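You operate a simulated robot arm through the tools that you are given. There is no shell and no other tool. Be economical: measure what you need, move in short steps, check, and stop when the job is done.

Carry out the task below with a simulated robot arm. There is one attempt and no reset: what you move stays moved.

TASK
Flare a grommet of the size on the card with one stroke of the press.
Fine: depth dial at that size, press slide in for the stroke; leave the grommet in the die, slide in. Where these are worked on the way, their far stop is far enough and under half their travel is too little: press slide.

It is judged by the outcome, as a careful person would: the job done as asked, and still so three seconds after it is handed in. It fails if anything else is knocked over, pushed out of place, dropped, spilled or broken.

THE ROBOT
A 6-joint arm with a two-finger parallel gripper, fixed in place. Base frame: the origin is at the foot of the arm, x ahead of it, y to its left, z up; the work surface is at about z = 850. Lengths are in mm, angles in rad, forces in N, time in s.
With the tool pointing down near the work surface it reaches from about 260 to 680 mm from the base axis. Its first joint turns from -1.152 to 1.152 rad. Payload 2.9 kg.
The TCP is the grasp point between the finger pads, 30 mm short of the fingertips. In the tool frame z runs along the fingers and y along their closing line. The gripper opens to 110 mm. The fingers are 20 mm wide and 10 mm thick; the gripper's body (48 by 112 mm) begins 55 mm behind the TCP.
Orientation is that of the tool frame in the base frame, as a unit quaternion [w, x, y, z]. With the fingers straight down and closing along the base's y, the tool's x points along the base's -x, its y along +y and its z along -z.

THE INTERFACE
- The arm moves only by the tool jog_arm. Its argument "deltas" is a list of rows, each an object (a shift or turn left out is 0, a gripper value left out holds the last) with "offset": the shift along the base's x, y, z in units of 40 mm (1.0 is 40 mm), a list of three; "turn": the turn, a rotation vector about the base's x, y, z in units of 5 degrees (1.0 is 5 degrees), a list of three. In form: [{"offset": [tx, ty, tz], "turn": [rx, ry, rz]}, ...]. A call has 1 to 20 rows; each row shifts and turns the commanded pose from where the row before left it. "claw" is the opening, from 0 (shut) to 1 (fully open), set as the call begins (left out, the last holds). A call with a number of a shift or a turn outside -1 to 1 is refused whole. Each row takes 0.2 s and may step no farther than 50 mm and 0.15 rad from the row before; otherwise, or with a gripper value out of range, the whole call is refused. Where a pose cannot be reached the arm comes as near as it can. A force on the tool above 90 N (or 10 N above the force at the start of the call, whichever is more), or a blocked arm, ends the call early, and 0.2 s more pass. The fingers move at their own pace (about 108 mm/s each) and stop on an object; they squeeze with about 42 N. The grip force told is the motor's: it shows also when the fingers shut on nothing. Time passes only in rows, and 0.2 s behind the last, so rows that do not move let the fingers close. The reply holds the time, the measured pose of the TCP, the force on the tool along the base axes, the opening and the grip force, in the units named above and with some noise, with the torque about the TCP (base axes, N m) and any sound that the robot's microphone picked up.
- Cameras (640 x 400 px; columns grow to the right, rows downward): "scene" is fixed at [94.5, 443.2, 1402.1]; the picture's right is [-0.60, -0.80, 0.00], its down [-0.30, 0.23, -0.93] and it looks along [0.74, -0.56, -0.38] (base axes); focal length 366 px, centre (320, 200). "wrist" rides on the gripper at [72, 17, -103] in the tool frame; the picture's right is [-0.23, 0.97, 0.00], its down [-0.76, -0.18, -0.62] and it looks along [-0.61, -0.14, 0.78] (tool axes); focal length 222 px, centre (320, 200). There is no depth. A picture from a camera that has moved, and an enlarged one, comes with that camera's place and axes in the base frame and with its lens.
- capture(camera): a new picture of that camera. No time passes.
- enlarge(camera, box): a new picture of the part [left, top, right, bottom] of that camera's present view, enlarged. No time passes.
- job_done(): hands the job in; it is judged then, once.

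Work in short steps. Places have to be worked out from the pictures, the camera data and where the tool is seen: move nearer, look again, correct. Check each grasp and each placing, and mend what went wrong. You have 120 turns and 68 pictures in all, those below and enlarged ones among them. Open the gripper and draw the arm clear of the work before you hand the job in, unless the task says otherwise; then end with one line.

The tools are called after "Emit:" as name(argument=value, ...) on one line, values as JSON. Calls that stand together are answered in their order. jog_arm: Moves the arm, as the interface text tells. Its arguments: {"type":"object","properties":{"deltas":{"type":"array","items":{"type":"object","properties":{"offset":{"type":"array","items":{"type":"number"}},"turn":{"type":"array","items":{"type":"number"}}}}},"claw":{"type":"number"}},"required":["deltas"]} The other tools are called the same way: capture (camera) takes a picture; enlarge (camera, box) takes an enlarged picture of a part of a camera's view; job_done () hands the job in.

At the start:

```text
clock: 0.0
position: [458.2, 17.2, 1236.8]
orientation: [0.0, 0.0, 1.0, 0.0]
force: [0.0, -0.4, -0.4]
torque: [0.01, 0.02, 0.03]
grip_width: 109.7
grasp_force: 0.0
```

scene: 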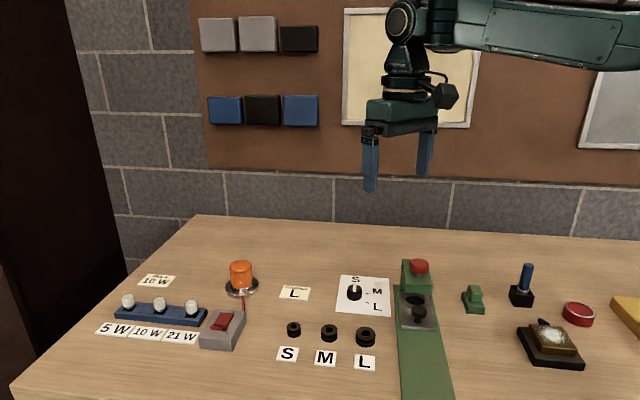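
wrist: 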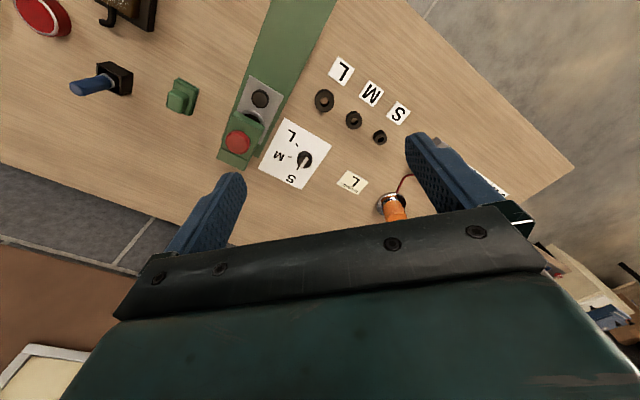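

The card near the dial seems to read L; I'll look closer at the card, dial, press and grommets.

Emit:
enlarge(camera="scene", box=[260, 250, 400, 380])

Emit:
enlarge(camera="scene", box=[370, 240, 530, 400])

Emit:
enlarge(camera="wrist", box=[200, 40, 420, 220])

```text
3.08 times, centred on (330, 315) of scene
camera zoom: at [94.5, 443.2, 1402.1], right [-0.6, -0.8, 0.0], down [-0.3, 0.23, -0.93], along [0.74, -0.56, -0.38], focal length 1126 px, centre (289, -154)
```

zoom: 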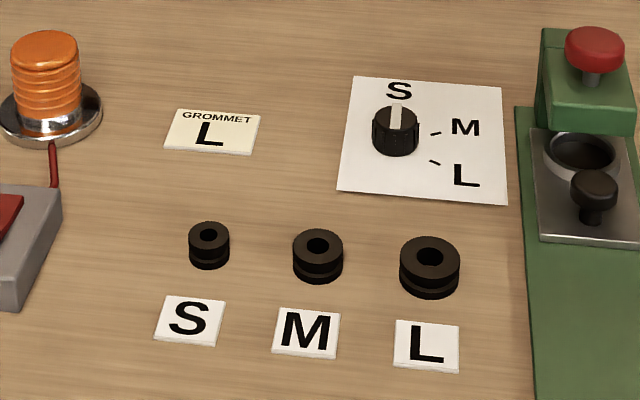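

```text
2.50 times, centred on (450, 320) of scene
camera zoom: at [94.5, 443.2, 1402.1], right [-0.6, -0.8, 0.0], down [-0.3, 0.23, -0.93], along [0.74, -0.56, -0.38], focal length 915 px, centre (-5, -100)
```

zoom: 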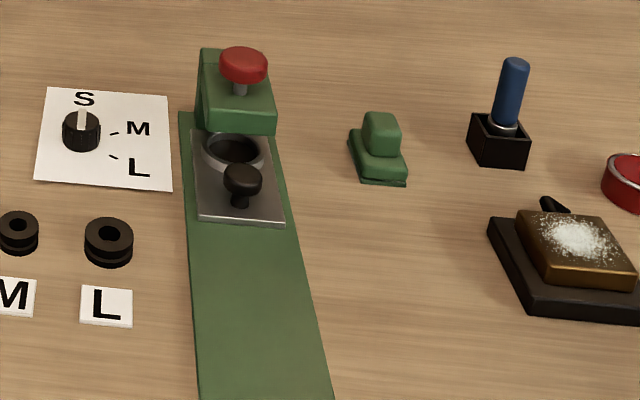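

```text
2.22 times, centred on (310, 130) of wrist
camera zoom: at [386.0, 34.5, 1340.9], right [0.23, 0.97, 0.0], down [0.76, -0.18, 0.62], along [0.61, -0.14, -0.78], focal length 494 px, centre (342, 356)
```

zoom: 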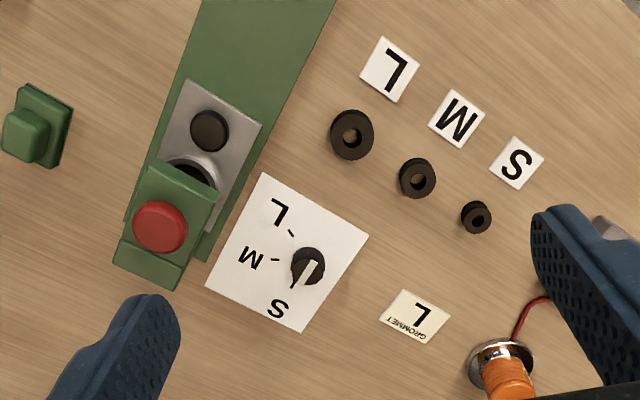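

The card says GROMMET L. From both views: dial ≈ (622,-57), L grommet ≈ (510,15), press head cap ≈ (521,-154,955), slide knob ≈ (470,-100,890), with the rail running toward (-0.7,+0.7). I'll start with the dial, which reads S and needs about -114° to L, so I move above it pre-rotated +57°.

Emit:
jog_arm(deltas=[{"offset": [0.342, -0.154, -0.41], "turn": [0, 0, 0.95]}, {"offset": [0.342, -0.154, -0.41], "turn": [0, 0, 0.95]}, {"offset": [0.342, -0.154, -0.41], "turn": [0, 0, 0.95]}, {"offset": [0.342, -0.154, -0.41], "turn": [0, 0, 0.95]}, {"offset": [0.342, -0.154, -0.41], "turn": [0, 0, 0.95]}, {"offset": [0.342, -0.154, -0.41], "turn": [0, 0, 0.95]}, {"offset": [0.342, -0.154, -0.41], "turn": [0, 0, 0.95]}, {"offset": [0.342, -0.154, -0.41], "turn": [0, 0, 0.95]}, {"offset": [0.342, -0.154, -0.41], "turn": [0, 0, 0.95]}, {"offset": [0.342, -0.154, -0.41], "turn": [0, 0, 0.95]}, {"offset": [0.342, -0.154, -0.41], "turn": [0, 0, 0.95]}, {"offset": [0.342, -0.154, -0.41], "turn": [0, 0, 0.95]}], claw=0.6)

Emit:
capture(camera="wrist")

Emit:
capture(camera="scene")

```text
clock: 2.6
position: [623.5, -57.4, 1040.3]
orientation: [0.001, -0.478, 0.879, 0.0]
force: [-0.2, 0.8, 0.5]
torque: [-0.02, 0.0, 0.02]
grip_width: 65.9
grasp_force: 0.0
```

```text
62 pictures are left
camera wrist: at [569.3, -108.1, 1144.5], right [-0.69, 0.72, 0.0], down [0.56, 0.54, 0.62], along [0.45, 0.43, -0.78], focal length 222 px, centre (320, 200)
```

wrist: 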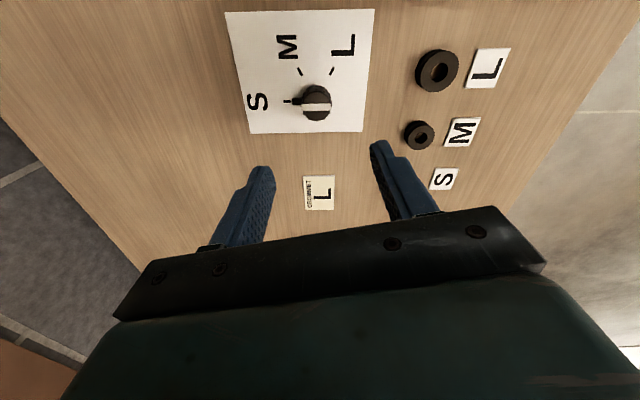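

```text
61 pictures are left
```

scene: 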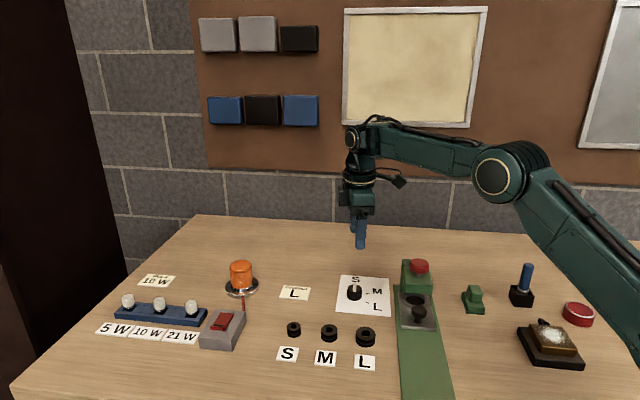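

The dial is visible; I'll enlarge for precise centre and tick angles.

Emit:
enlarge(camera="wrist", box=[220, 0, 520, 200])

```text
2.00 times, centred on (370, 100) of wrist
camera zoom: at [569.3, -108.1, 1144.5], right [-0.69, 0.72, 0.0], down [0.56, 0.54, 0.62], along [0.45, 0.43, -0.78], focal length 444 px, centre (220, 400)
```

zoom: 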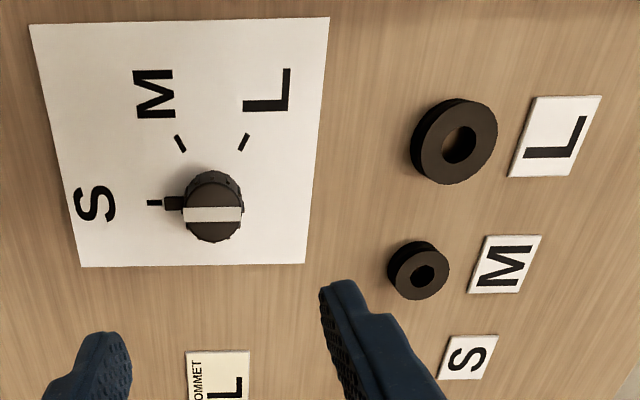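

Knob centre ≈ (627,-59), top ≈ 876; ticks at -44°, -104°, -165°, so a -120° turn. A nub at the S side would foul the finger at this yaw, so I rotate a further +40° and lower partway.

Emit:
jog_arm(deltas=[{"offset": [0.01, -0.005, -0.3125], "turn": [0, 0, 1]}, {"offset": [0.01, -0.005, -0.3125], "turn": [0, 0, 1]}, {"offset": [0.01, -0.005, -0.3125], "turn": [0, 0, 1]}, {"offset": [0.01, -0.005, -0.3125], "turn": [0, 0, 1]}, {"offset": [0.01, -0.005, -0.3125], "turn": [0, 0, 1]}, {"offset": [0.01, -0.005, -0.3125], "turn": [0, 0, 1]}, {"offset": [0.01, -0.005, -0.3125], "turn": [0, 0, 1]}, {"offset": [0.01, -0.005, -0.3125], "turn": [0, 0, 1]}])

Emit:
capture(camera="wrist")

```text
clock: 4.4
position: [624.4, -58.5, 941.4]
orientation: [0.0, 0.749, -0.662, 0.0]
force: [0.3, -0.2, -0.1]
torque: [0.0, 0.01, 0.01]
grip_width: 66.1
grasp_force: 0.0
```

```text
59 pictures are left
camera wrist: at [617.9, -132.1, 1044.0], right [-0.99, 0.11, 0.0], down [0.08, 0.78, 0.62], along [0.07, 0.62, -0.78], focal length 222 px, centre (320, 200)
```

wrist: 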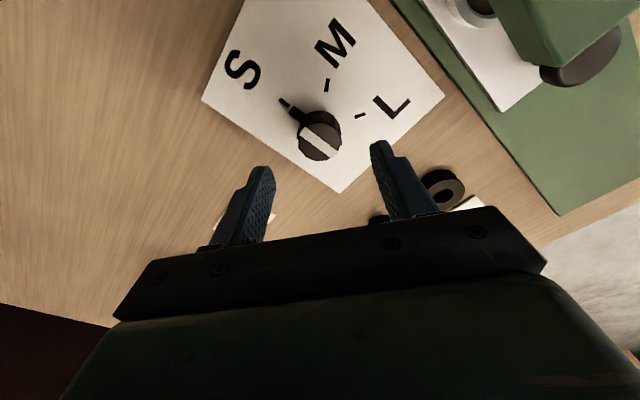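

Knob centre confirmed ≈ (627,-58). Descend to TCP z≈886, then close.

Emit:
jog_arm(deltas=[{"offset": [0.06, 0.01, -0.45]}, {"offset": [0, 0, -0.45]}, {"offset": [0, 0, -0.48]}])

Emit:
enlarge(camera="wrist", box=[180, 0, 480, 200])

```text
clock: 5.2
position: [628.0, -59.4, 886.6]
orientation: [0.0, 0.749, -0.662, 0.001]
force: [-0.7, 0.0, -1.0]
torque: [0.01, 0.0, -0.01]
grip_width: 66.1
grasp_force: 0.1
```

```text
2.00 times, centred on (330, 100) of wrist
camera zoom: at [620.6, -132.3, 989.2], right [-0.99, 0.11, 0.0], down [0.08, 0.78, 0.62], along [0.07, 0.62, -0.78], focal length 444 px, centre (300, 400)
```

zoom: 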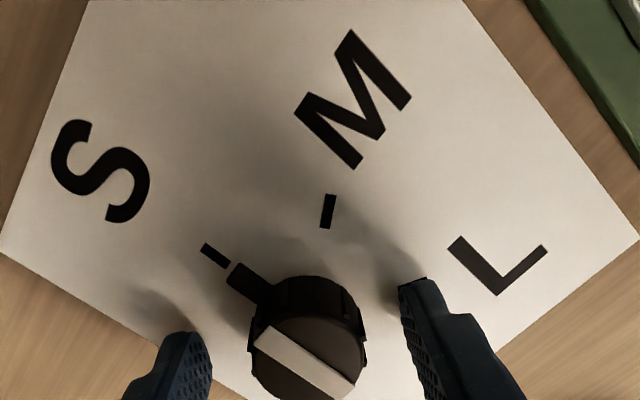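

Fingers straddle the knob with the nub clear; close.

Emit:
jog_arm(deltas=[{"offset": [0, 0, 0]}, {"offset": [0, 0, 0]}, {"offset": [0, 0, 0]}], claw=0)

```text
clock: 6.0
position: [626.2, -59.8, 885.1]
orientation: [0.001, 0.749, -0.662, -0.003]
force: [-21.7, 0.4, 5.4]
torque: [0.01, 0.53, 0.01]
grip_width: 35.0
grasp_force: 44.9
```

Gripped at 35 mm with a small sideways load; shift -1.5 mm in x and turn -60°, then check.

Emit:
jog_arm(deltas=[{"offset": [-0.04, 0, 0]}, {"turn": [0, 0, -1]}, {"turn": [0, 0, -1]}, {"turn": [0, 0, -1]}, {"turn": [0, 0, -1]}, {"turn": [0, 0, -1]}, {"turn": [0, 0, -1]}, {"turn": [0, 0, -1]}, {"turn": [0, 0, -1]}, {"turn": [0, 0, -1]}, {"turn": [0, 0, -1]}, {"turn": [0, 0, -1]}, {"turn": [0, 0, -1]}])

Emit:
enlarge(camera="wrist", box=[180, 0, 480, 200])

```text
clock: 8.8
position: [626.5, -59.9, 885.8]
orientation: [0.0, -0.317, 0.948, 0.0]
force: [-9.5, -7.1, -0.9]
torque: [-0.37, 0.5, 0.04]
grip_width: 34.8
grasp_force: 45.2
```

```text
2.00 times, centred on (330, 100) of wrist
camera zoom: at [558.5, -88.5, 989.1], right [-0.4, 0.92, 0.0], down [0.72, 0.31, 0.62], along [0.57, 0.25, -0.78], focal length 444 px, centre (300, 400)
```

zoom: 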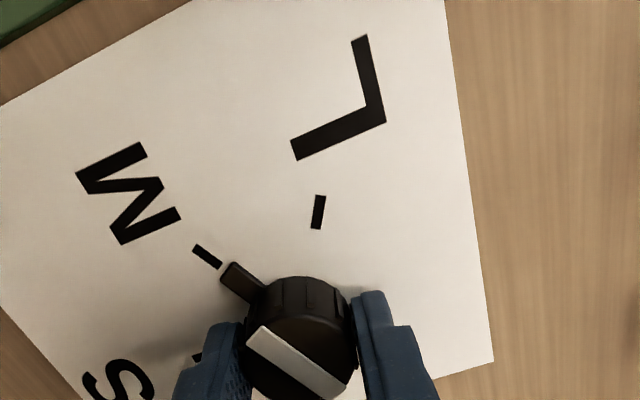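

The nub now points at M as predicted; turn another -60° to L.

Emit:
jog_arm(deltas=[{"turn": [0, 0, -1]}, {"turn": [0, 0, -1]}, {"turn": [0, 0, -1]}, {"turn": [0, 0, -1]}, {"turn": [0, 0, -1]}, {"turn": [0, 0, -1]}, {"turn": [0, 0, -1]}, {"turn": [0, 0, -1]}, {"turn": [0, 0, -1]}, {"turn": [0, 0, -1]}, {"turn": [0, 0, -1]}, {"turn": [0, 0, -1]}])

Emit:
enlarge(camera="wrist", box=[180, 0, 480, 200])

```text
clock: 11.4
position: [627.6, -60.9, 885.5]
orientation: [0.001, 0.201, 0.98, 0.001]
force: [-7.4, -20.5, 2.7]
torque: [-0.68, 0.13, 0.89]
grip_width: 35.1
grasp_force: 45.2
```

```text
2.00 times, centred on (330, 100) of wrist
camera zoom: at [566.9, -15.4, 989.1], right [0.59, 0.81, 0.0], down [0.63, -0.46, 0.62], along [0.5, -0.37, -0.78], focal length 444 px, centre (300, 400)
```

zoom: 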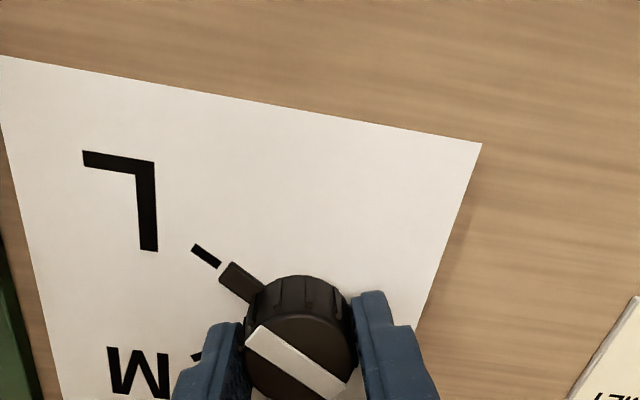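

Nub is at L. Release, lift, and move to view the press from the outer end of its rail with yaw aligned to it (-45.8°).

Emit:
jog_arm(deltas=[{"offset": [0, 0, 0]}, {"offset": [0, 0, 0]}, {"offset": [0, 0, 0.8]}, {"offset": [0, 0, 1]}, {"offset": [0, 0, 1]}, {"offset": [-0.78, -0.04, 0.14], "turn": [0, 0, -0.753]}, {"offset": [-0.78, -0.04, 0.14], "turn": [0, 0, -0.753]}, {"offset": [-0.78, -0.04, 0.14], "turn": [0, 0, -0.753]}, {"offset": [-0.78, -0.04, 0.14], "turn": [0, 0, -0.753]}, {"offset": [-0.78, -0.04, 0.14], "turn": [0, 0, -0.753]}, {"offset": [-0.78, -0.04, 0.14], "turn": [0, 0, -0.753]}], claw=0.6)

Emit:
capture(camera="wrist")

Emit:
enlarge(camera="scene", box=[260, 250, 400, 380])

```text
clock: 13.8
position: [437.8, -70.1, 1030.4]
orientation: [0.0, 0.388, 0.922, 0.0]
force: [-0.9, 0.1, 0.0]
torque: [0.02, -0.04, -0.02]
grip_width: 65.9
grasp_force: 0.1
```

```text
55 pictures are left
camera wrist: at [400.5, -4.5, 1134.7], right [0.86, 0.52, 0.0], down [0.4, -0.67, 0.62], along [0.32, -0.53, -0.78], focal length 222 px, centre (320, 200)
```

wrist: 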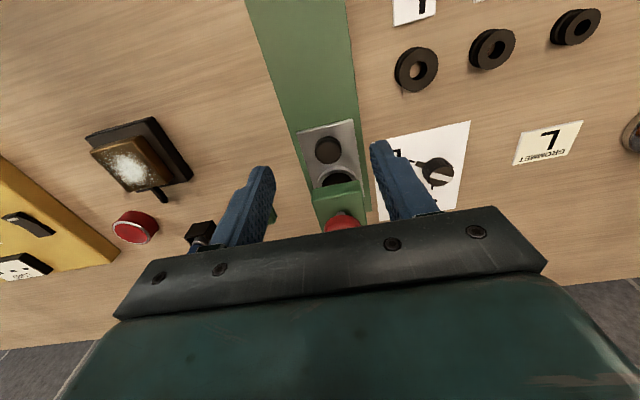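

```text
3.08 times, centred on (330, 315) of scene
camera zoom: at [94.5, 443.2, 1402.1], right [-0.6, -0.8, 0.0], down [-0.3, 0.23, -0.93], along [0.74, -0.56, -0.38], focal length 1126 px, centre (289, -154)
```

zoom: 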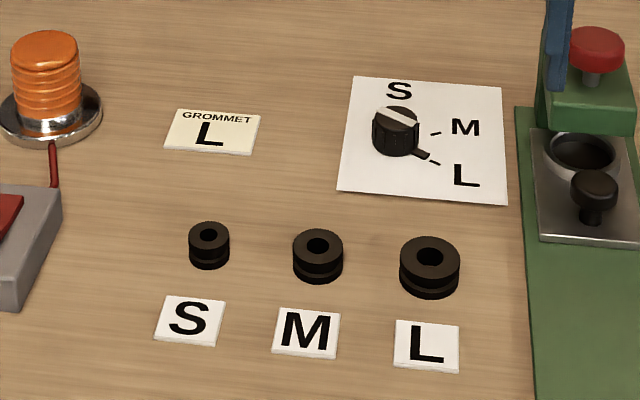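

Dial is set at L. Enlarge the press area in the wrist view.

Emit:
enlarge(camera="wrist", box=[240, 80, 420, 240])

Emit:
enlarge(camera="scene", box=[380, 250, 460, 350])

```text
2.50 times, centred on (330, 160) of wrist
camera zoom: at [400.5, -4.5, 1134.7], right [0.86, 0.52, 0.0], down [0.4, -0.67, 0.62], along [0.32, -0.53, -0.78], focal length 555 px, centre (295, 300)
```

zoom: 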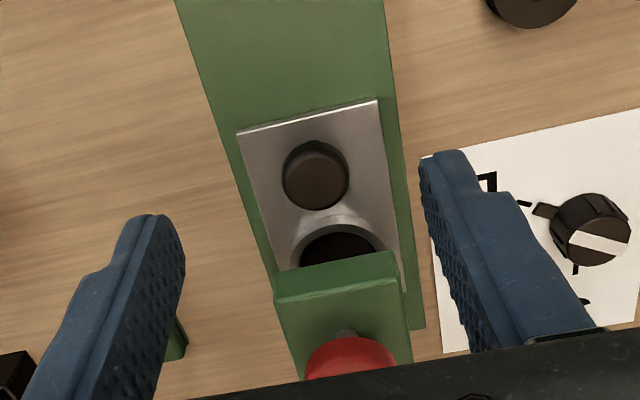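

```text
4.00 times, centred on (420, 300) of scene
camera zoom: at [94.5, 443.2, 1402.1], right [-0.6, -0.8, 0.0], down [-0.3, 0.23, -0.93], along [0.74, -0.56, -0.38], focal length 1464 px, centre (-80, -200)
```

zoom: 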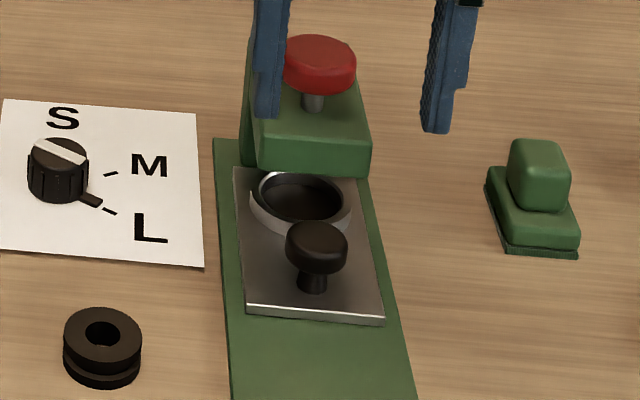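

Slide knob head ≈ (469.5,-99.5), z≈880–897, Ø≈31; rail axis at -45.5°. Move over it and descend to TCP z≈898.

Emit:
jog_arm(deltas=[{"offset": [0.4, -0.37, -0.5]}, {"offset": [0.39, -0.36, -0.8]}, {"offset": [0, 0, -0.8]}, {"offset": [0, 0, -0.8]}, {"offset": [0, 0, -0.36]}])

Emit:
enlarge(camera="scene", box=[370, 220, 470, 345])

Emit:
capture(camera="wrist")

```text
clock: 15.0
position: [469.9, -98.0, 899.8]
orientation: [0.0, 0.387, 0.922, 0.0]
force: [0.8, 0.5, 0.5]
torque: [0.01, 0.02, 0.02]
grip_width: 66.1
grasp_force: 0.0
```

```text
3.20 times, centred on (420, 282) of scene
camera zoom: at [94.5, 443.2, 1402.1], right [-0.6, -0.8, 0.0], down [-0.3, 0.23, -0.93], along [0.74, -0.56, -0.38], focal length 1172 px, centre (0, -64)
```

zoom: 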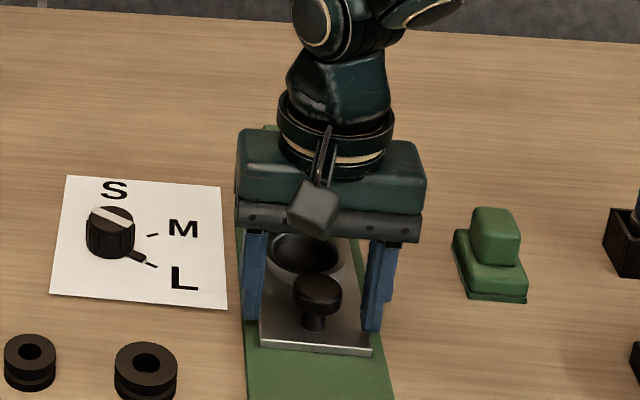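

```text
50 pictures are left
camera wrist: at [432.1, -33.4, 1003.8], right [0.85, 0.52, 0.0], down [0.41, -0.67, 0.62], along [0.32, -0.53, -0.78], focal length 222 px, centre (320, 200)
```

wrist: 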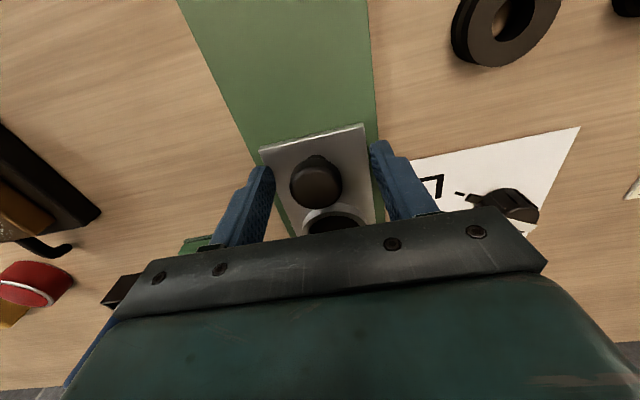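

Knob sits centred between the fingers. Close.

Emit:
jog_arm(deltas=[{"offset": [0, 0, -0.06]}, {"offset": [0, 0, 0]}, {"offset": [0, 0, 0]}], claw=0)

```text
clock: 15.8
position: [468.7, -101.2, 898.9]
orientation: [-0.001, 0.391, 0.92, -0.001]
force: [-23.5, -22.2, 21.1]
torque: [0.72, 0.59, -0.21]
grip_width: 31.8
grasp_force: 44.3
```

Gripped at 31.8 mm. Ease the sideways load and pull the slide out 40 mm.

Emit:
jog_arm(deltas=[{"offset": [-0.035, -0.035, 0]}, {"offset": [-0.175, 0.178, 0]}, {"offset": [-0.175, 0.178, 0]}, {"offset": [-0.175, 0.178, 0]}, {"offset": [-0.175, 0.178, 0]}])

Emit:
enlarge(camera="scene", box=[370, 220, 470, 345])

```text
clock: 17.0
position: [439.7, -72.4, 898.9]
orientation: [0.001, 0.389, 0.921, -0.002]
force: [-19.2, -20.9, 22.3]
torque: [0.03, 0.0, 0.13]
grip_width: 31.7
grasp_force: 45.0
```

```text
3.20 times, centred on (420, 282) of scene
camera zoom: at [93.7, 442.7, 1402.3], right [-0.6, -0.8, 0.0], down [-0.3, 0.23, -0.93], along [0.74, -0.56, -0.38], focal length 1172 px, centre (0, -64)
```

zoom: 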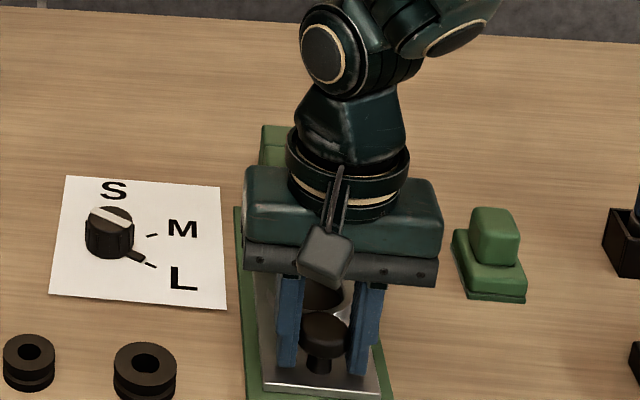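

The slide moves freely. Continue outwards toward the far stop.

Emit:
jog_arm(deltas=[{"offset": [-0.2, 0.16, 0.03]}, {"offset": [-0.177, 0.177, 0]}, {"offset": [-0.177, 0.177, 0]}, {"offset": [-0.177, 0.177, 0]}, {"offset": [-0.177, 0.177, 0]}, {"offset": [-0.177, 0.177, 0]}])

```text
clock: 18.4
position: [396.5, -29.2, 898.6]
orientation: [-0.002, 0.387, 0.922, 0.0]
force: [-8.8, -10.5, -16.5]
torque: [-0.46, -0.52, 0.04]
grip_width: 31.6
grasp_force: 44.5
```

102 mm out, no stop yet; continue in small steps until resistance.

Emit:
jog_arm(deltas=[{"offset": [-0.177, 0.177, 0]}, {"offset": [-0.177, 0.177, 0]}, {"offset": [-0.177, 0.177, 0]}, {"offset": [-0.177, 0.177, 0]}])

Emit:
capture(camera="scene")

```text
clock: 19.4
position: [369.5, 1.9, 900.5]
orientation: [0.0, 0.384, 0.923, 0.003]
force: [0.0, -1.0, -0.6]
torque: [0.02, -0.01, -0.04]
grip_width: 0.1
grasp_force: 38.2
```

```text
48 pictures are left
```

scene: 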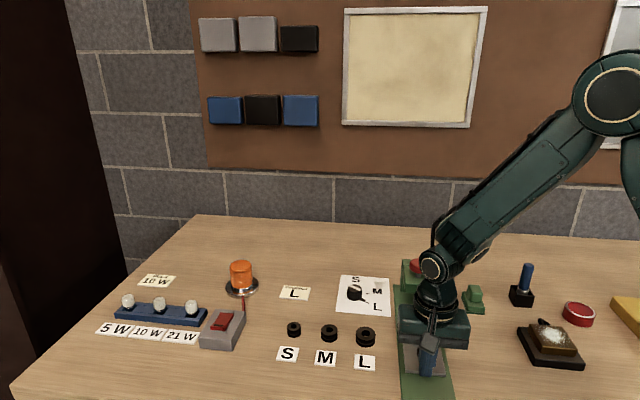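

The fingers slipped off the knob, so the slide is at its far stop. I lift straight up and look at the slide and grommet.

Emit:
jog_arm(deltas=[{"offset": [0, 0, 0.5]}, {"offset": [0, 0, 1]}, {"offset": [0, 0, 1]}, {"offset": [0.5, 0.3, 0.8]}, {"offset": [0.6, 0.3, 0.8]}], claw=0.6)

Emit:
capture(camera="wrist")

Emit:
enlarge(camera="scene", box=[340, 250, 480, 400])

```text
clock: 20.6
position: [414.5, 23.1, 1063.5]
orientation: [-0.001, 0.388, 0.922, 0.0]
force: [-1.2, 0.7, -0.2]
torque: [0.01, 0.03, -0.01]
grip_width: 66.1
grasp_force: 0.0
```

```text
47 pictures are left
camera wrist: at [376.1, 88.1, 1166.9], right [0.86, 0.52, 0.0], down [0.41, -0.67, 0.62], along [0.32, -0.53, -0.78], focal length 222 px, centre (320, 200)
```

wrist: 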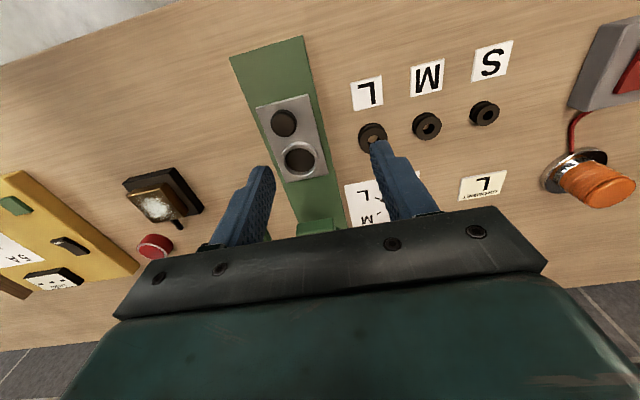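

```text
2.67 times, centred on (410, 325) of scene
camera zoom: at [94.5, 443.2, 1402.1], right [-0.6, -0.8, 0.0], down [-0.3, 0.23, -0.93], along [0.74, -0.56, -0.38], focal length 976 px, centre (80, -133)
```

zoom: 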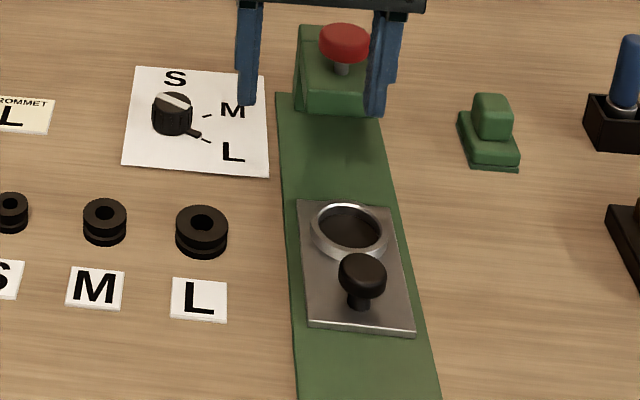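

Slide is out with the die open. Enlarge the wrist view to measure die, knob and grommet.

Emit:
enlarge(camera="wrist", box=[240, 60, 440, 220])

```text
2.50 times, centred on (340, 140) of wrist
camera zoom: at [376.1, 88.1, 1166.9], right [0.86, 0.52, 0.0], down [0.41, -0.67, 0.62], along [0.32, -0.53, -0.78], focal length 555 px, centre (270, 350)
```

zoom: 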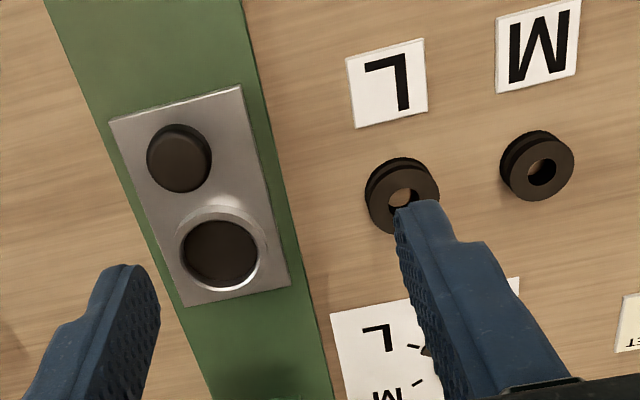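

Die centre ≈ (432.5,-64.5), rim ≈ 873, inner Ø≈44; L grommet ≈ (504,20), Ø≈40, top ≈ 874. Move above the grommet and re-measure.

Emit:
jog_arm(deltas=[{"offset": [0.55, -0.02, -0.5]}, {"offset": [0.55, -0.02, -0.6]}, {"offset": [0.55, -0.02, -0.6]}, {"offset": [0.55, -0.02, -0.6]}])

Emit:
enlarge(camera="wrist", box=[180, 0, 480, 200])

```text
clock: 21.6
position: [502.2, 19.6, 970.1]
orientation: [0.0, 0.388, 0.922, 0.001]
force: [-0.5, 0.1, -0.8]
torque: [0.0, 0.0, 0.02]
grip_width: 65.7
grasp_force: 0.0
```

```text
2.00 times, centred on (330, 100) of wrist
camera zoom: at [464.1, 84.5, 1074.4], right [0.85, 0.52, 0.0], down [0.41, -0.67, 0.62], along [0.32, -0.53, -0.78], focal length 444 px, centre (300, 400)
```

zoom: 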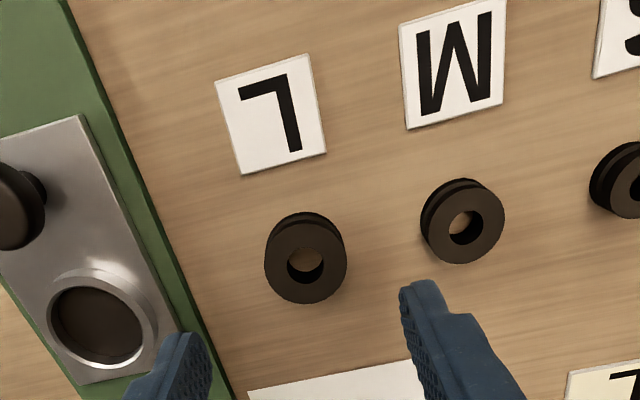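

Grommet at ≈ (507,18.5), height ~20–22; die confirmed at (433,-64.6). Descend to z≈890 and check before closing.

Emit:
jog_arm(deltas=[{"offset": [0.12, -0.03, -0.6]}, {"offset": [0, 0, -0.7]}, {"offset": [0, 0, -0.7]}], claw=0.55)

Emit:
enlarge(camera="wrist", box=[180, 50, 480, 250])

Emit:
enlarge(camera="scene", box=[300, 270, 440, 400])

```text
clock: 22.4
position: [507.1, 19.0, 889.9]
orientation: [0.0, 0.387, 0.922, -0.001]
force: [-0.6, -0.1, 0.0]
torque: [-0.03, -0.01, -0.03]
grip_width: 60.3
grasp_force: 0.0
```

```text
2.00 times, centred on (330, 150) of wrist
camera zoom: at [468.5, 84.5, 995.0], right [0.85, 0.52, 0.0], down [0.41, -0.67, 0.62], along [0.32, -0.53, -0.78], focal length 444 px, centre (300, 300)
```

zoom: 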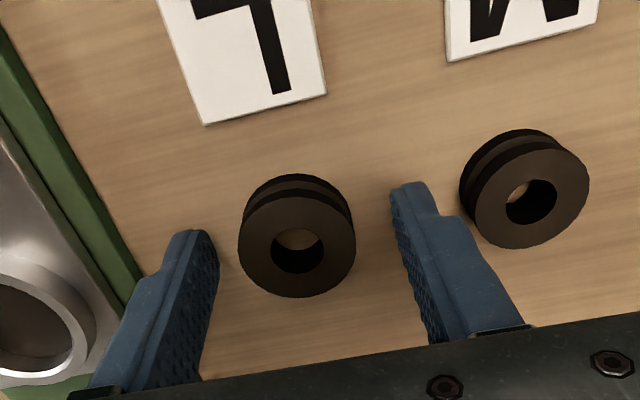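

```text
3.08 times, centred on (370, 335) of scene
camera zoom: at [94.5, 443.2, 1402.1], right [-0.6, -0.8, 0.0], down [-0.3, 0.23, -0.93], along [0.74, -0.56, -0.38], focal length 1126 px, centre (166, -215)
```

zoom: 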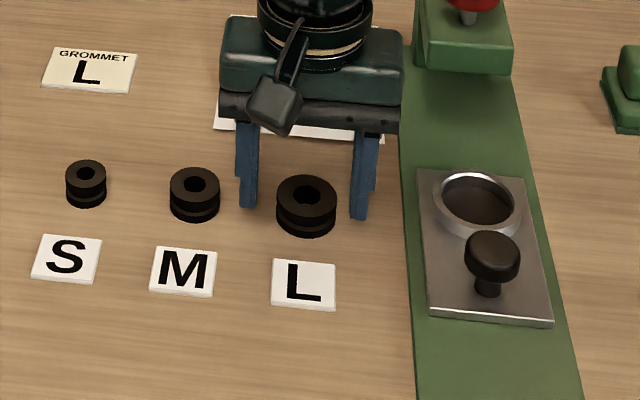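

Well centred; close on the grommet.

Emit:
jog_arm(deltas=[{"offset": [0, 0, 0]}, {"offset": [0, 0, 0]}, {"offset": [0, 0, 0]}], claw=0)

Emit:
enlarge(camera="wrist", box=[180, 50, 480, 250])

```text
clock: 23.2
position: [505.6, 20.5, 890.2]
orientation: [0.0, 0.388, 0.922, 0.0]
force: [0.5, -1.1, 0.3]
torque: [0.02, 0.01, 0.03]
grip_width: 37.9
grasp_force: 41.7
```

```text
2.00 times, centred on (330, 150) of wrist
camera zoom: at [468.5, 84.5, 995.1], right [0.85, 0.52, 0.0], down [0.41, -0.67, 0.62], along [0.32, -0.53, -0.78], focal length 444 px, centre (300, 300)
```

zoom: 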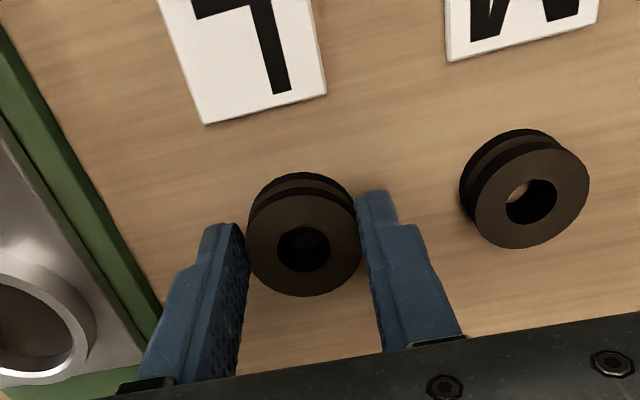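

Held at 37.9 mm. Lift and carry over the die.

Emit:
jog_arm(deltas=[{"offset": [0, 0, 0.75]}, {"offset": [0, 0, 1]}, {"offset": [-0.46, -0.53, 0]}, {"offset": [-0.46, -0.53, 0]}, {"offset": [-0.46, -0.53, 0]}, {"offset": [-0.46, -0.53, 0]}])

Emit:
capture(camera="wrist")

Emit:
enlarge(camera="scene", box=[340, 240, 480, 390])

```text
clock: 24.6
position: [432.1, -65.6, 962.6]
orientation: [0.0, 0.388, 0.922, 0.0]
force: [0.1, 0.3, -0.1]
torque: [0.02, -0.01, 0.03]
grip_width: 38.3
grasp_force: 42.1
```

```text
40 pictures are left
camera wrist: at [394.1, -1.5, 1065.2], right [0.85, 0.52, 0.0], down [0.41, -0.67, 0.62], along [0.32, -0.53, -0.78], focal length 222 px, centre (320, 200)
```

wrist: 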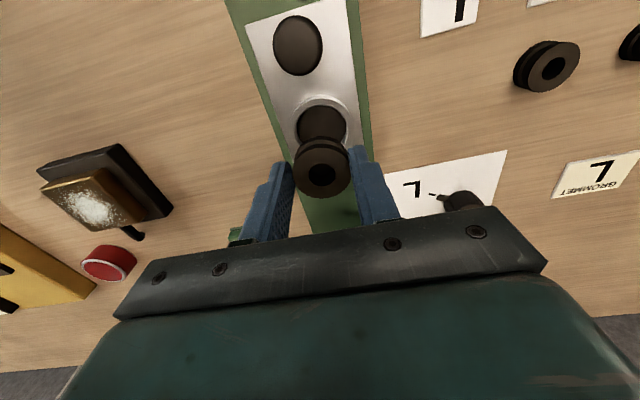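

```text
2.67 times, centred on (410, 315) of scene
camera zoom: at [94.5, 443.2, 1402.1], right [-0.6, -0.8, 0.0], down [-0.3, 0.23, -0.93], along [0.74, -0.56, -0.38], focal length 976 px, centre (80, -107)
```

zoom: 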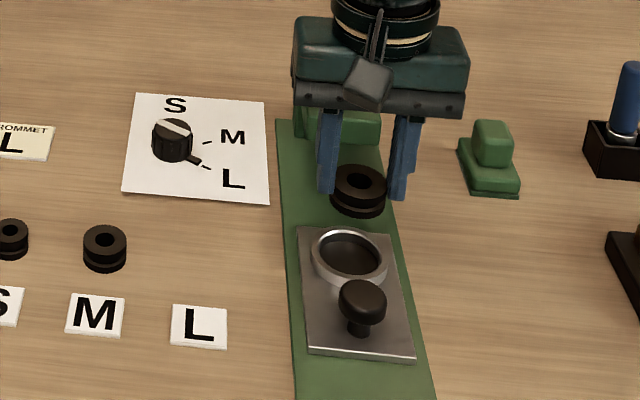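

Grommet is centred over the die within ~1 mm. Lower to just above the rim and re-check.

Emit:
jog_arm(deltas=[{"offset": [0, 0, -0.5]}, {"offset": [0, 0, -0.5]}])

Emit:
enlarge(camera="wrist", box=[220, 60, 420, 220])

Emit:
enlarge(camera="scene", box=[380, 270, 460, 360])

```text
clock: 25.2
position: [433.6, -66.0, 920.9]
orientation: [0.001, 0.388, 0.922, 0.001]
force: [0.7, -0.4, -0.7]
torque: [-0.02, -0.01, 0.03]
grip_width: 38.0
grasp_force: 42.4
```

```text
2.50 times, centred on (320, 140) of wrist
camera zoom: at [394.6, -1.2, 1025.0], right [0.85, 0.52, 0.0], down [0.41, -0.67, 0.62], along [0.32, -0.53, -0.78], focal length 555 px, centre (320, 350)
```

zoom: 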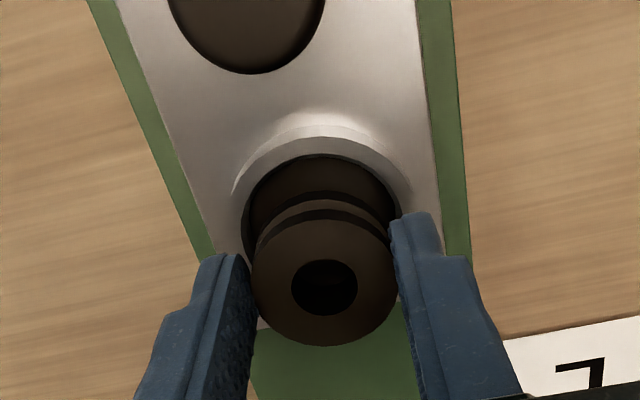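

```text
4.44 times, centred on (420, 315) of scene
camera zoom: at [94.5, 443.2, 1402.1], right [-0.6, -0.8, 0.0], down [-0.3, 0.23, -0.93], along [0.74, -0.56, -0.38], focal length 1627 px, centre (-124, -311)
```

zoom: 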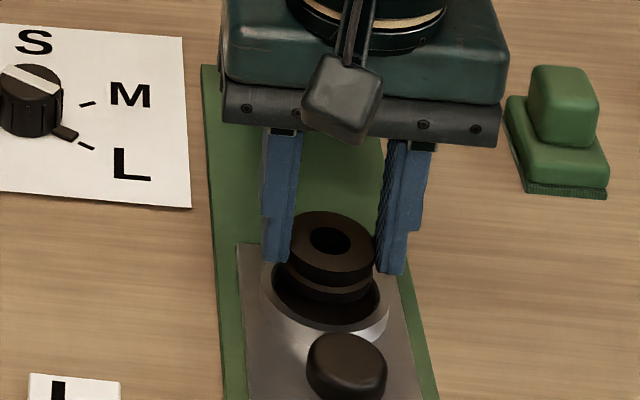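

Slight 1 mm correction, then lower into the die in small steps.

Emit:
jog_arm(deltas=[{"offset": [-0.03, -0.01, -0.15]}, {"offset": [0, 0, -0.13]}, {"offset": [0, 0, -0.07]}])

Emit:
enlarge(camera="wrist", box=[220, 60, 420, 220])

Emit:
enlarge(camera="scene", box=[380, 270, 460, 360])

```text
clock: 26.0
position: [434.2, -67.3, 911.2]
orientation: [0.007, 0.388, 0.922, 0.001]
force: [-4.1, -6.1, 52.2]
torque: [-1.09, -0.46, -0.17]
grip_width: 38.1
grasp_force: 42.1
```

```text
2.50 times, centred on (320, 140) of wrist
camera zoom: at [394.7, -2.0, 1014.3], right [0.86, 0.52, 0.01], down [0.4, -0.67, 0.63], along [0.33, -0.54, -0.78], focal length 555 px, centre (320, 350)
```

zoom: 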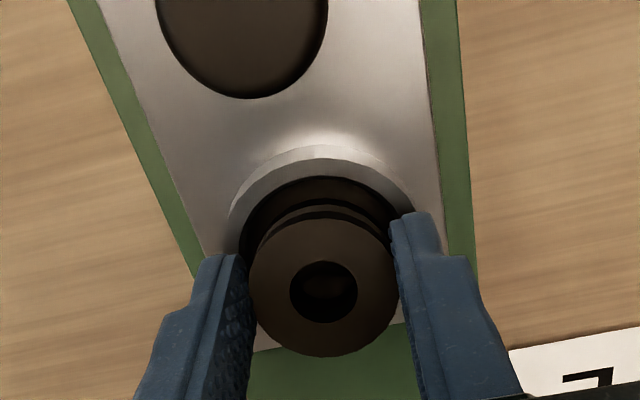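

```text
4.44 times, centred on (420, 315) of scene
camera zoom: at [93.6, 443.2, 1402.2], right [-0.6, -0.8, 0.0], down [-0.3, 0.23, -0.93], along [0.74, -0.56, -0.38], focal length 1627 px, centre (-124, -311)
```

zoom: 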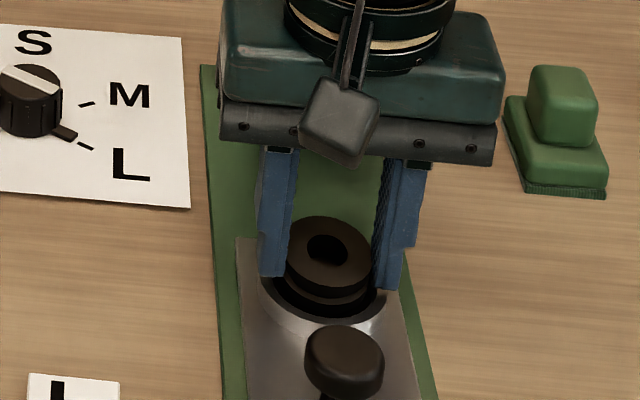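

Contact at 52 N with the torque indicating the far (head) side. I look closer to see whether it sits on the rim or on the seat.

Emit:
enlarge(camera="scene", box=[405, 295, 445, 320])

Emit:
enlarge(camera="wrist", box=[280, 110, 360, 160])

```text
16.00 times, centred on (425, 308) of scene
camera zoom: at [93.6, 443.2, 1402.2], right [-0.6, -0.8, 0.0], down [-0.3, 0.23, -0.93], along [0.74, -0.56, -0.38], focal length 5858 px, centre (-1360, -1520)
```

zoom: 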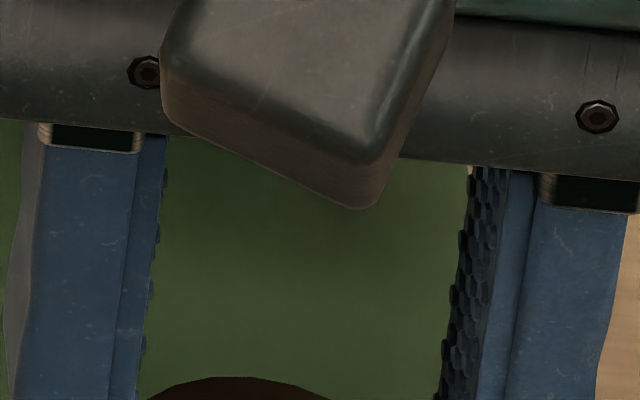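

```text
8.00 times, centred on (320, 135) of wrist
camera zoom: at [394.7, -2.0, 1014.3], right [0.86, 0.52, 0.01], down [0.4, -0.67, 0.63], along [0.33, -0.54, -0.78], focal length 1777 px, centre (320, 720)
```

zoom: 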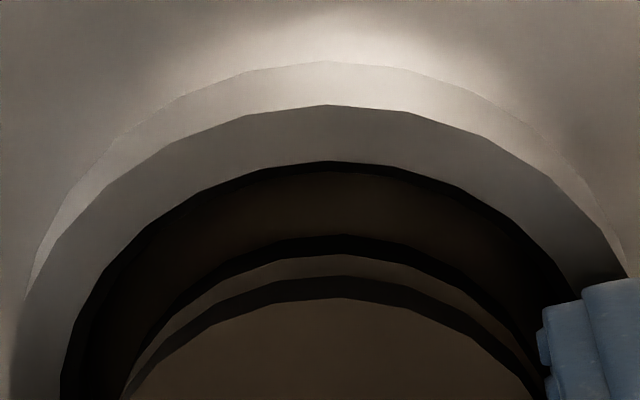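

Near-side gap is ~5–6 mm, so the grommet is ~3 mm too far toward the head, resting on the far rim. Raise 4 mm, shift 3 mm outward along the rail, and lower again.

Emit:
jog_arm(deltas=[{"offset": [0, 0, 0.15]}, {"offset": [-0.055, 0.055, 0]}, {"offset": [0, 0, -0.1]}, {"offset": [0, 0, -0.1]}])

Emit:
enlarge(camera="wrist", box=[270, 100, 370, 180])

Emit:
enlarge(camera="scene", box=[395, 305, 445, 345])

```text
clock: 27.0
position: [432.1, -64.4, 909.2]
orientation: [0.005, 0.388, 0.922, 0.001]
force: [-0.1, -0.6, 50.9]
torque: [-1.3, -0.17, 0.01]
grip_width: 38.3
grasp_force: 42.1
```

```text
5.00 times, centred on (320, 140) of wrist
camera zoom: at [392.0, 0.2, 1011.9], right [0.86, 0.52, 0.01], down [0.4, -0.67, 0.63], along [0.33, -0.54, -0.78], focal length 1111 px, centre (320, 500)
```

zoom: 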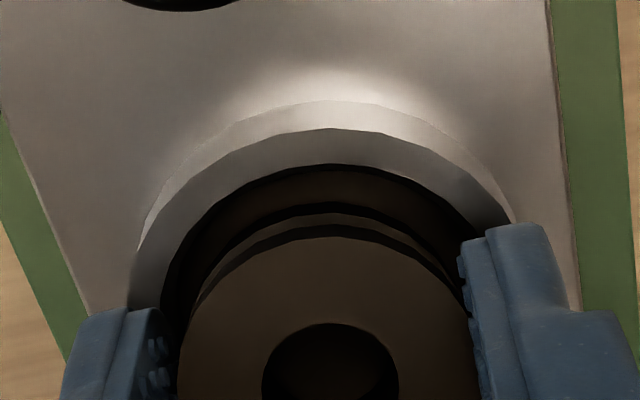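

```text
10.00 times, centred on (420, 325) of scene
camera zoom: at [93.8, 443.3, 1402.1], right [-0.6, -0.8, 0.0], down [-0.3, 0.23, -0.93], along [0.74, -0.56, -0.38], focal length 3661 px, centre (-680, -1050)
```

zoom: 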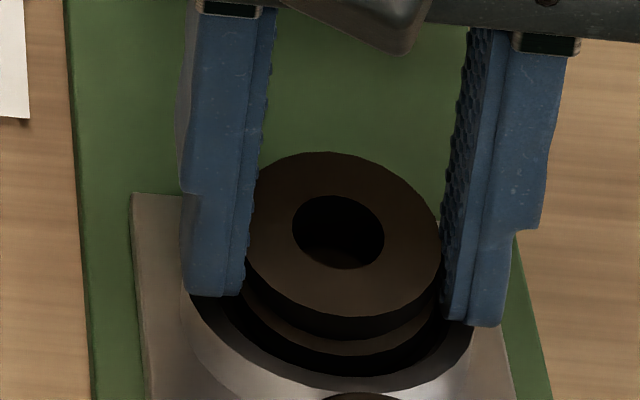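

Grommet is shorter (~14 mm) than thought, and torque plus gap still show contact at the head side (mostly -y). Raise, shift another ~2.5 mm (mostly +y), lower.

Emit:
jog_arm(deltas=[{"offset": [0, 0, 0.18]}, {"offset": [-0.02, 0.06, 0]}, {"offset": [0, 0, -0.1]}, {"offset": [0, 0, -0.08]}])

Emit:
enlarge(camera="wrist", box=[270, 100, 370, 180])

```text
clock: 28.0
position: [429.6, -62.1, 906.3]
orientation: [0.002, 0.388, 0.922, 0.001]
force: [0.7, -0.6, 4.5]
torque: [0.11, 0.09, -0.02]
grip_width: 38.0
grasp_force: 41.8
```

```text
5.00 times, centred on (320, 140) of wrist
camera zoom: at [390.5, 2.8, 1010.5], right [0.86, 0.52, 0.0], down [0.4, -0.67, 0.63], along [0.33, -0.53, -0.78], focal length 1111 px, centre (320, 500)
```

zoom: 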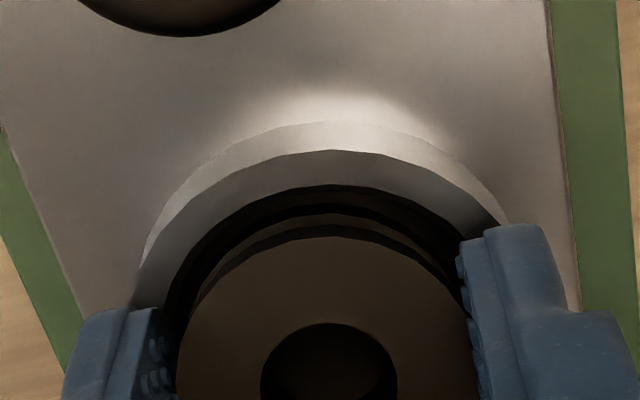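

Much better: force only 4.5 N at a lower height. Continue down 3 mm.

Emit:
jog_arm(deltas=[{"offset": [0, 0, -0.04]}, {"offset": [0, 0, -0.04]}])

Emit:
enlarge(camera="wrist", box=[270, 100, 370, 180])

Emit:
enlarge(camera="scene", box=[395, 305, 445, 345])

```text
clock: 28.6
position: [429.1, -61.5, 906.4]
orientation: [0.004, 0.387, 0.922, 0.001]
force: [-7.4, -5.1, 62.2]
torque: [-0.83, 1.61, 0.58]
grip_width: 38.2
grasp_force: 42.2
```

```text
5.00 times, centred on (320, 140) of wrist
camera zoom: at [390.6, 2.9, 1009.2], right [0.85, 0.52, 0.01], down [0.4, -0.67, 0.63], along [0.33, -0.53, -0.78], focal length 1111 px, centre (320, 500)
```

zoom: 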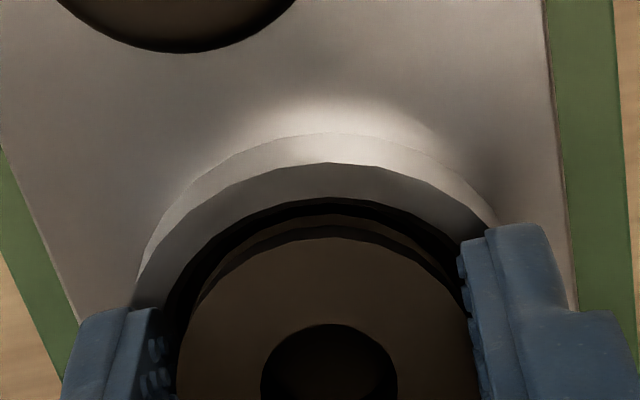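

```text
10.00 times, centred on (420, 325) of scene
camera zoom: at [93.5, 443.2, 1402.2], right [-0.6, -0.8, 0.0], down [-0.3, 0.23, -0.93], along [0.74, -0.56, -0.38], focal length 3661 px, centre (-680, -1050)
```

zoom: 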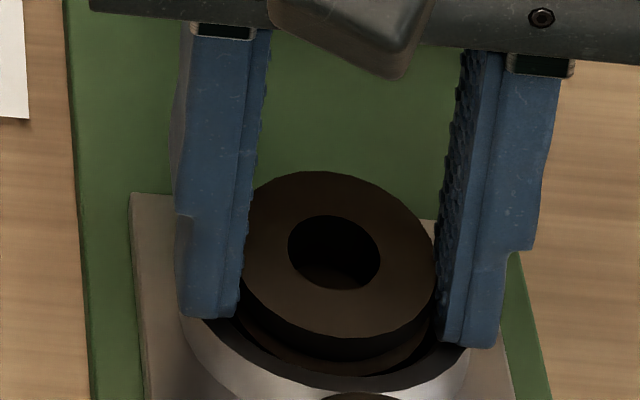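

Now a fingertip is touching the ring rim while the grommet is inside. Ease up ~3 mm and release.

Emit:
jog_arm(deltas=[{"offset": [0, 0, 0.09]}, {"offset": [0, 0, 0]}])

Emit:
jog_arm(deltas=[{"offset": [0, 0, 0]}, {"offset": [0, 0, 0]}], claw=0.5)

Emit:
enlarge(camera="scene", box=[395, 305, 445, 345])

Emit:
enlarge(camera="wrist", box=[270, 100, 370, 180])

```text
clock: 29.2
position: [428.8, -61.8, 906.3]
orientation: [0.0, 0.388, 0.922, 0.0]
force: [1.7, 0.2, 26.9]
torque: [-0.37, 0.48, -0.29]
grip_width: 38.2
grasp_force: 42.0
```

```text
clock: 29.8
position: [427.7, -62.7, 905.7]
orientation: [-0.002, 0.389, 0.921, -0.001]
force: [-1.3, -1.3, 25.8]
torque: [0.56, -0.39, 0.36]
grip_width: 54.0
grasp_force: 0.1
```

```text
10.00 times, centred on (420, 325) of scene
camera zoom: at [94.1, 443.2, 1402.1], right [-0.6, -0.8, 0.0], down [-0.3, 0.23, -0.93], along [0.74, -0.56, -0.38], focal length 3661 px, centre (-680, -1050)
```

zoom: 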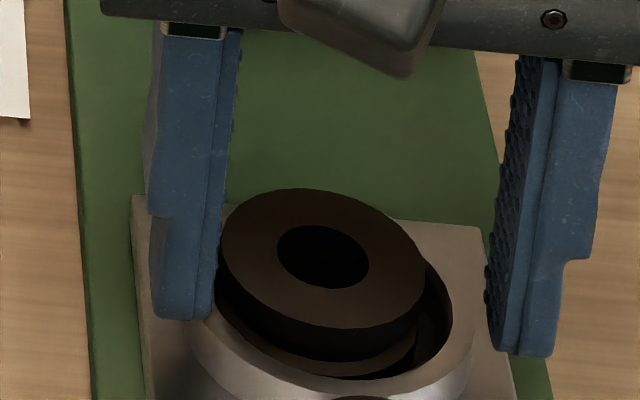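

```text
5.00 times, centred on (320, 140) of wrist
camera zoom: at [389.6, 2.0, 1009.6], right [0.86, 0.52, 0.0], down [0.41, -0.67, 0.62], along [0.32, -0.53, -0.78], focal length 1111 px, centre (320, 500)
```

zoom: 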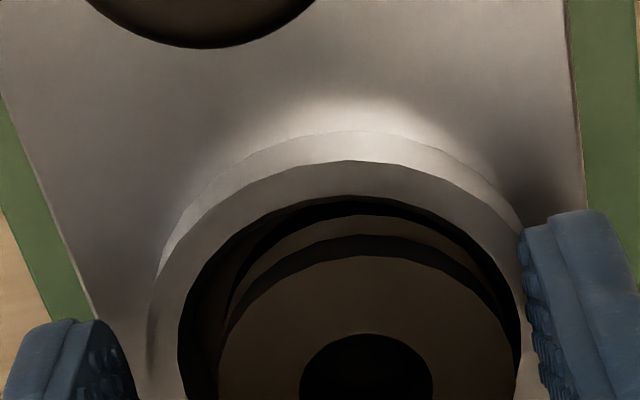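

Released; lift clear and inspect the seating.

Emit:
jog_arm(deltas=[{"offset": [0, 0, 0.15]}, {"offset": [0, 0, 0.6]}, {"offset": [0, 0, 0.6]}])

Emit:
enlarge(camera="scene", box=[395, 305, 445, 345])

Emit:
enlarge(camera="wrist", box=[260, 80, 380, 180])

```text
clock: 30.6
position: [427.1, -60.5, 961.1]
orientation: [0.0, 0.387, 0.922, 0.0]
force: [-0.7, -0.3, -0.7]
torque: [0.0, -0.02, -0.02]
grip_width: 55.2
grasp_force: 0.0
```

```text
10.00 times, centred on (420, 325) of scene
camera zoom: at [94.5, 443.2, 1402.1], right [-0.6, -0.8, 0.0], down [-0.3, 0.23, -0.93], along [0.74, -0.56, -0.38], focal length 3661 px, centre (-680, -1050)
```

zoom: 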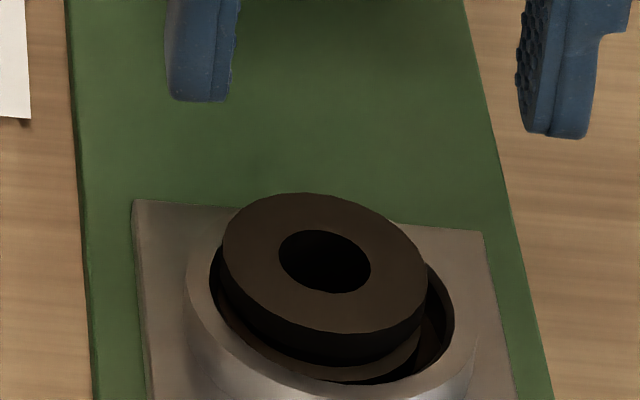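

```text
4.00 times, centred on (320, 130) of wrist
camera zoom: at [389.8, 3.0, 1063.6], right [0.85, 0.52, 0.0], down [0.41, -0.67, 0.62], along [0.32, -0.53, -0.78], focal length 888 px, centre (320, 480)
```

zoom: 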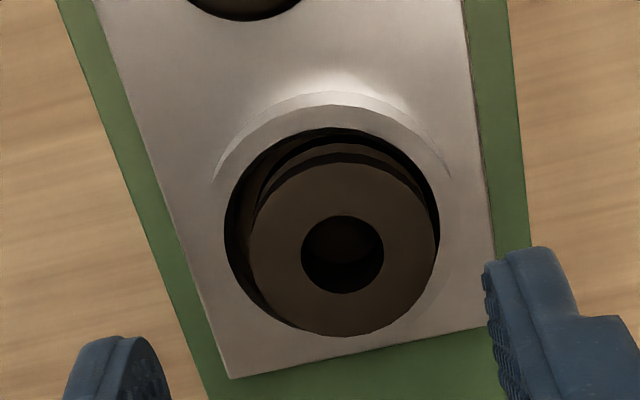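

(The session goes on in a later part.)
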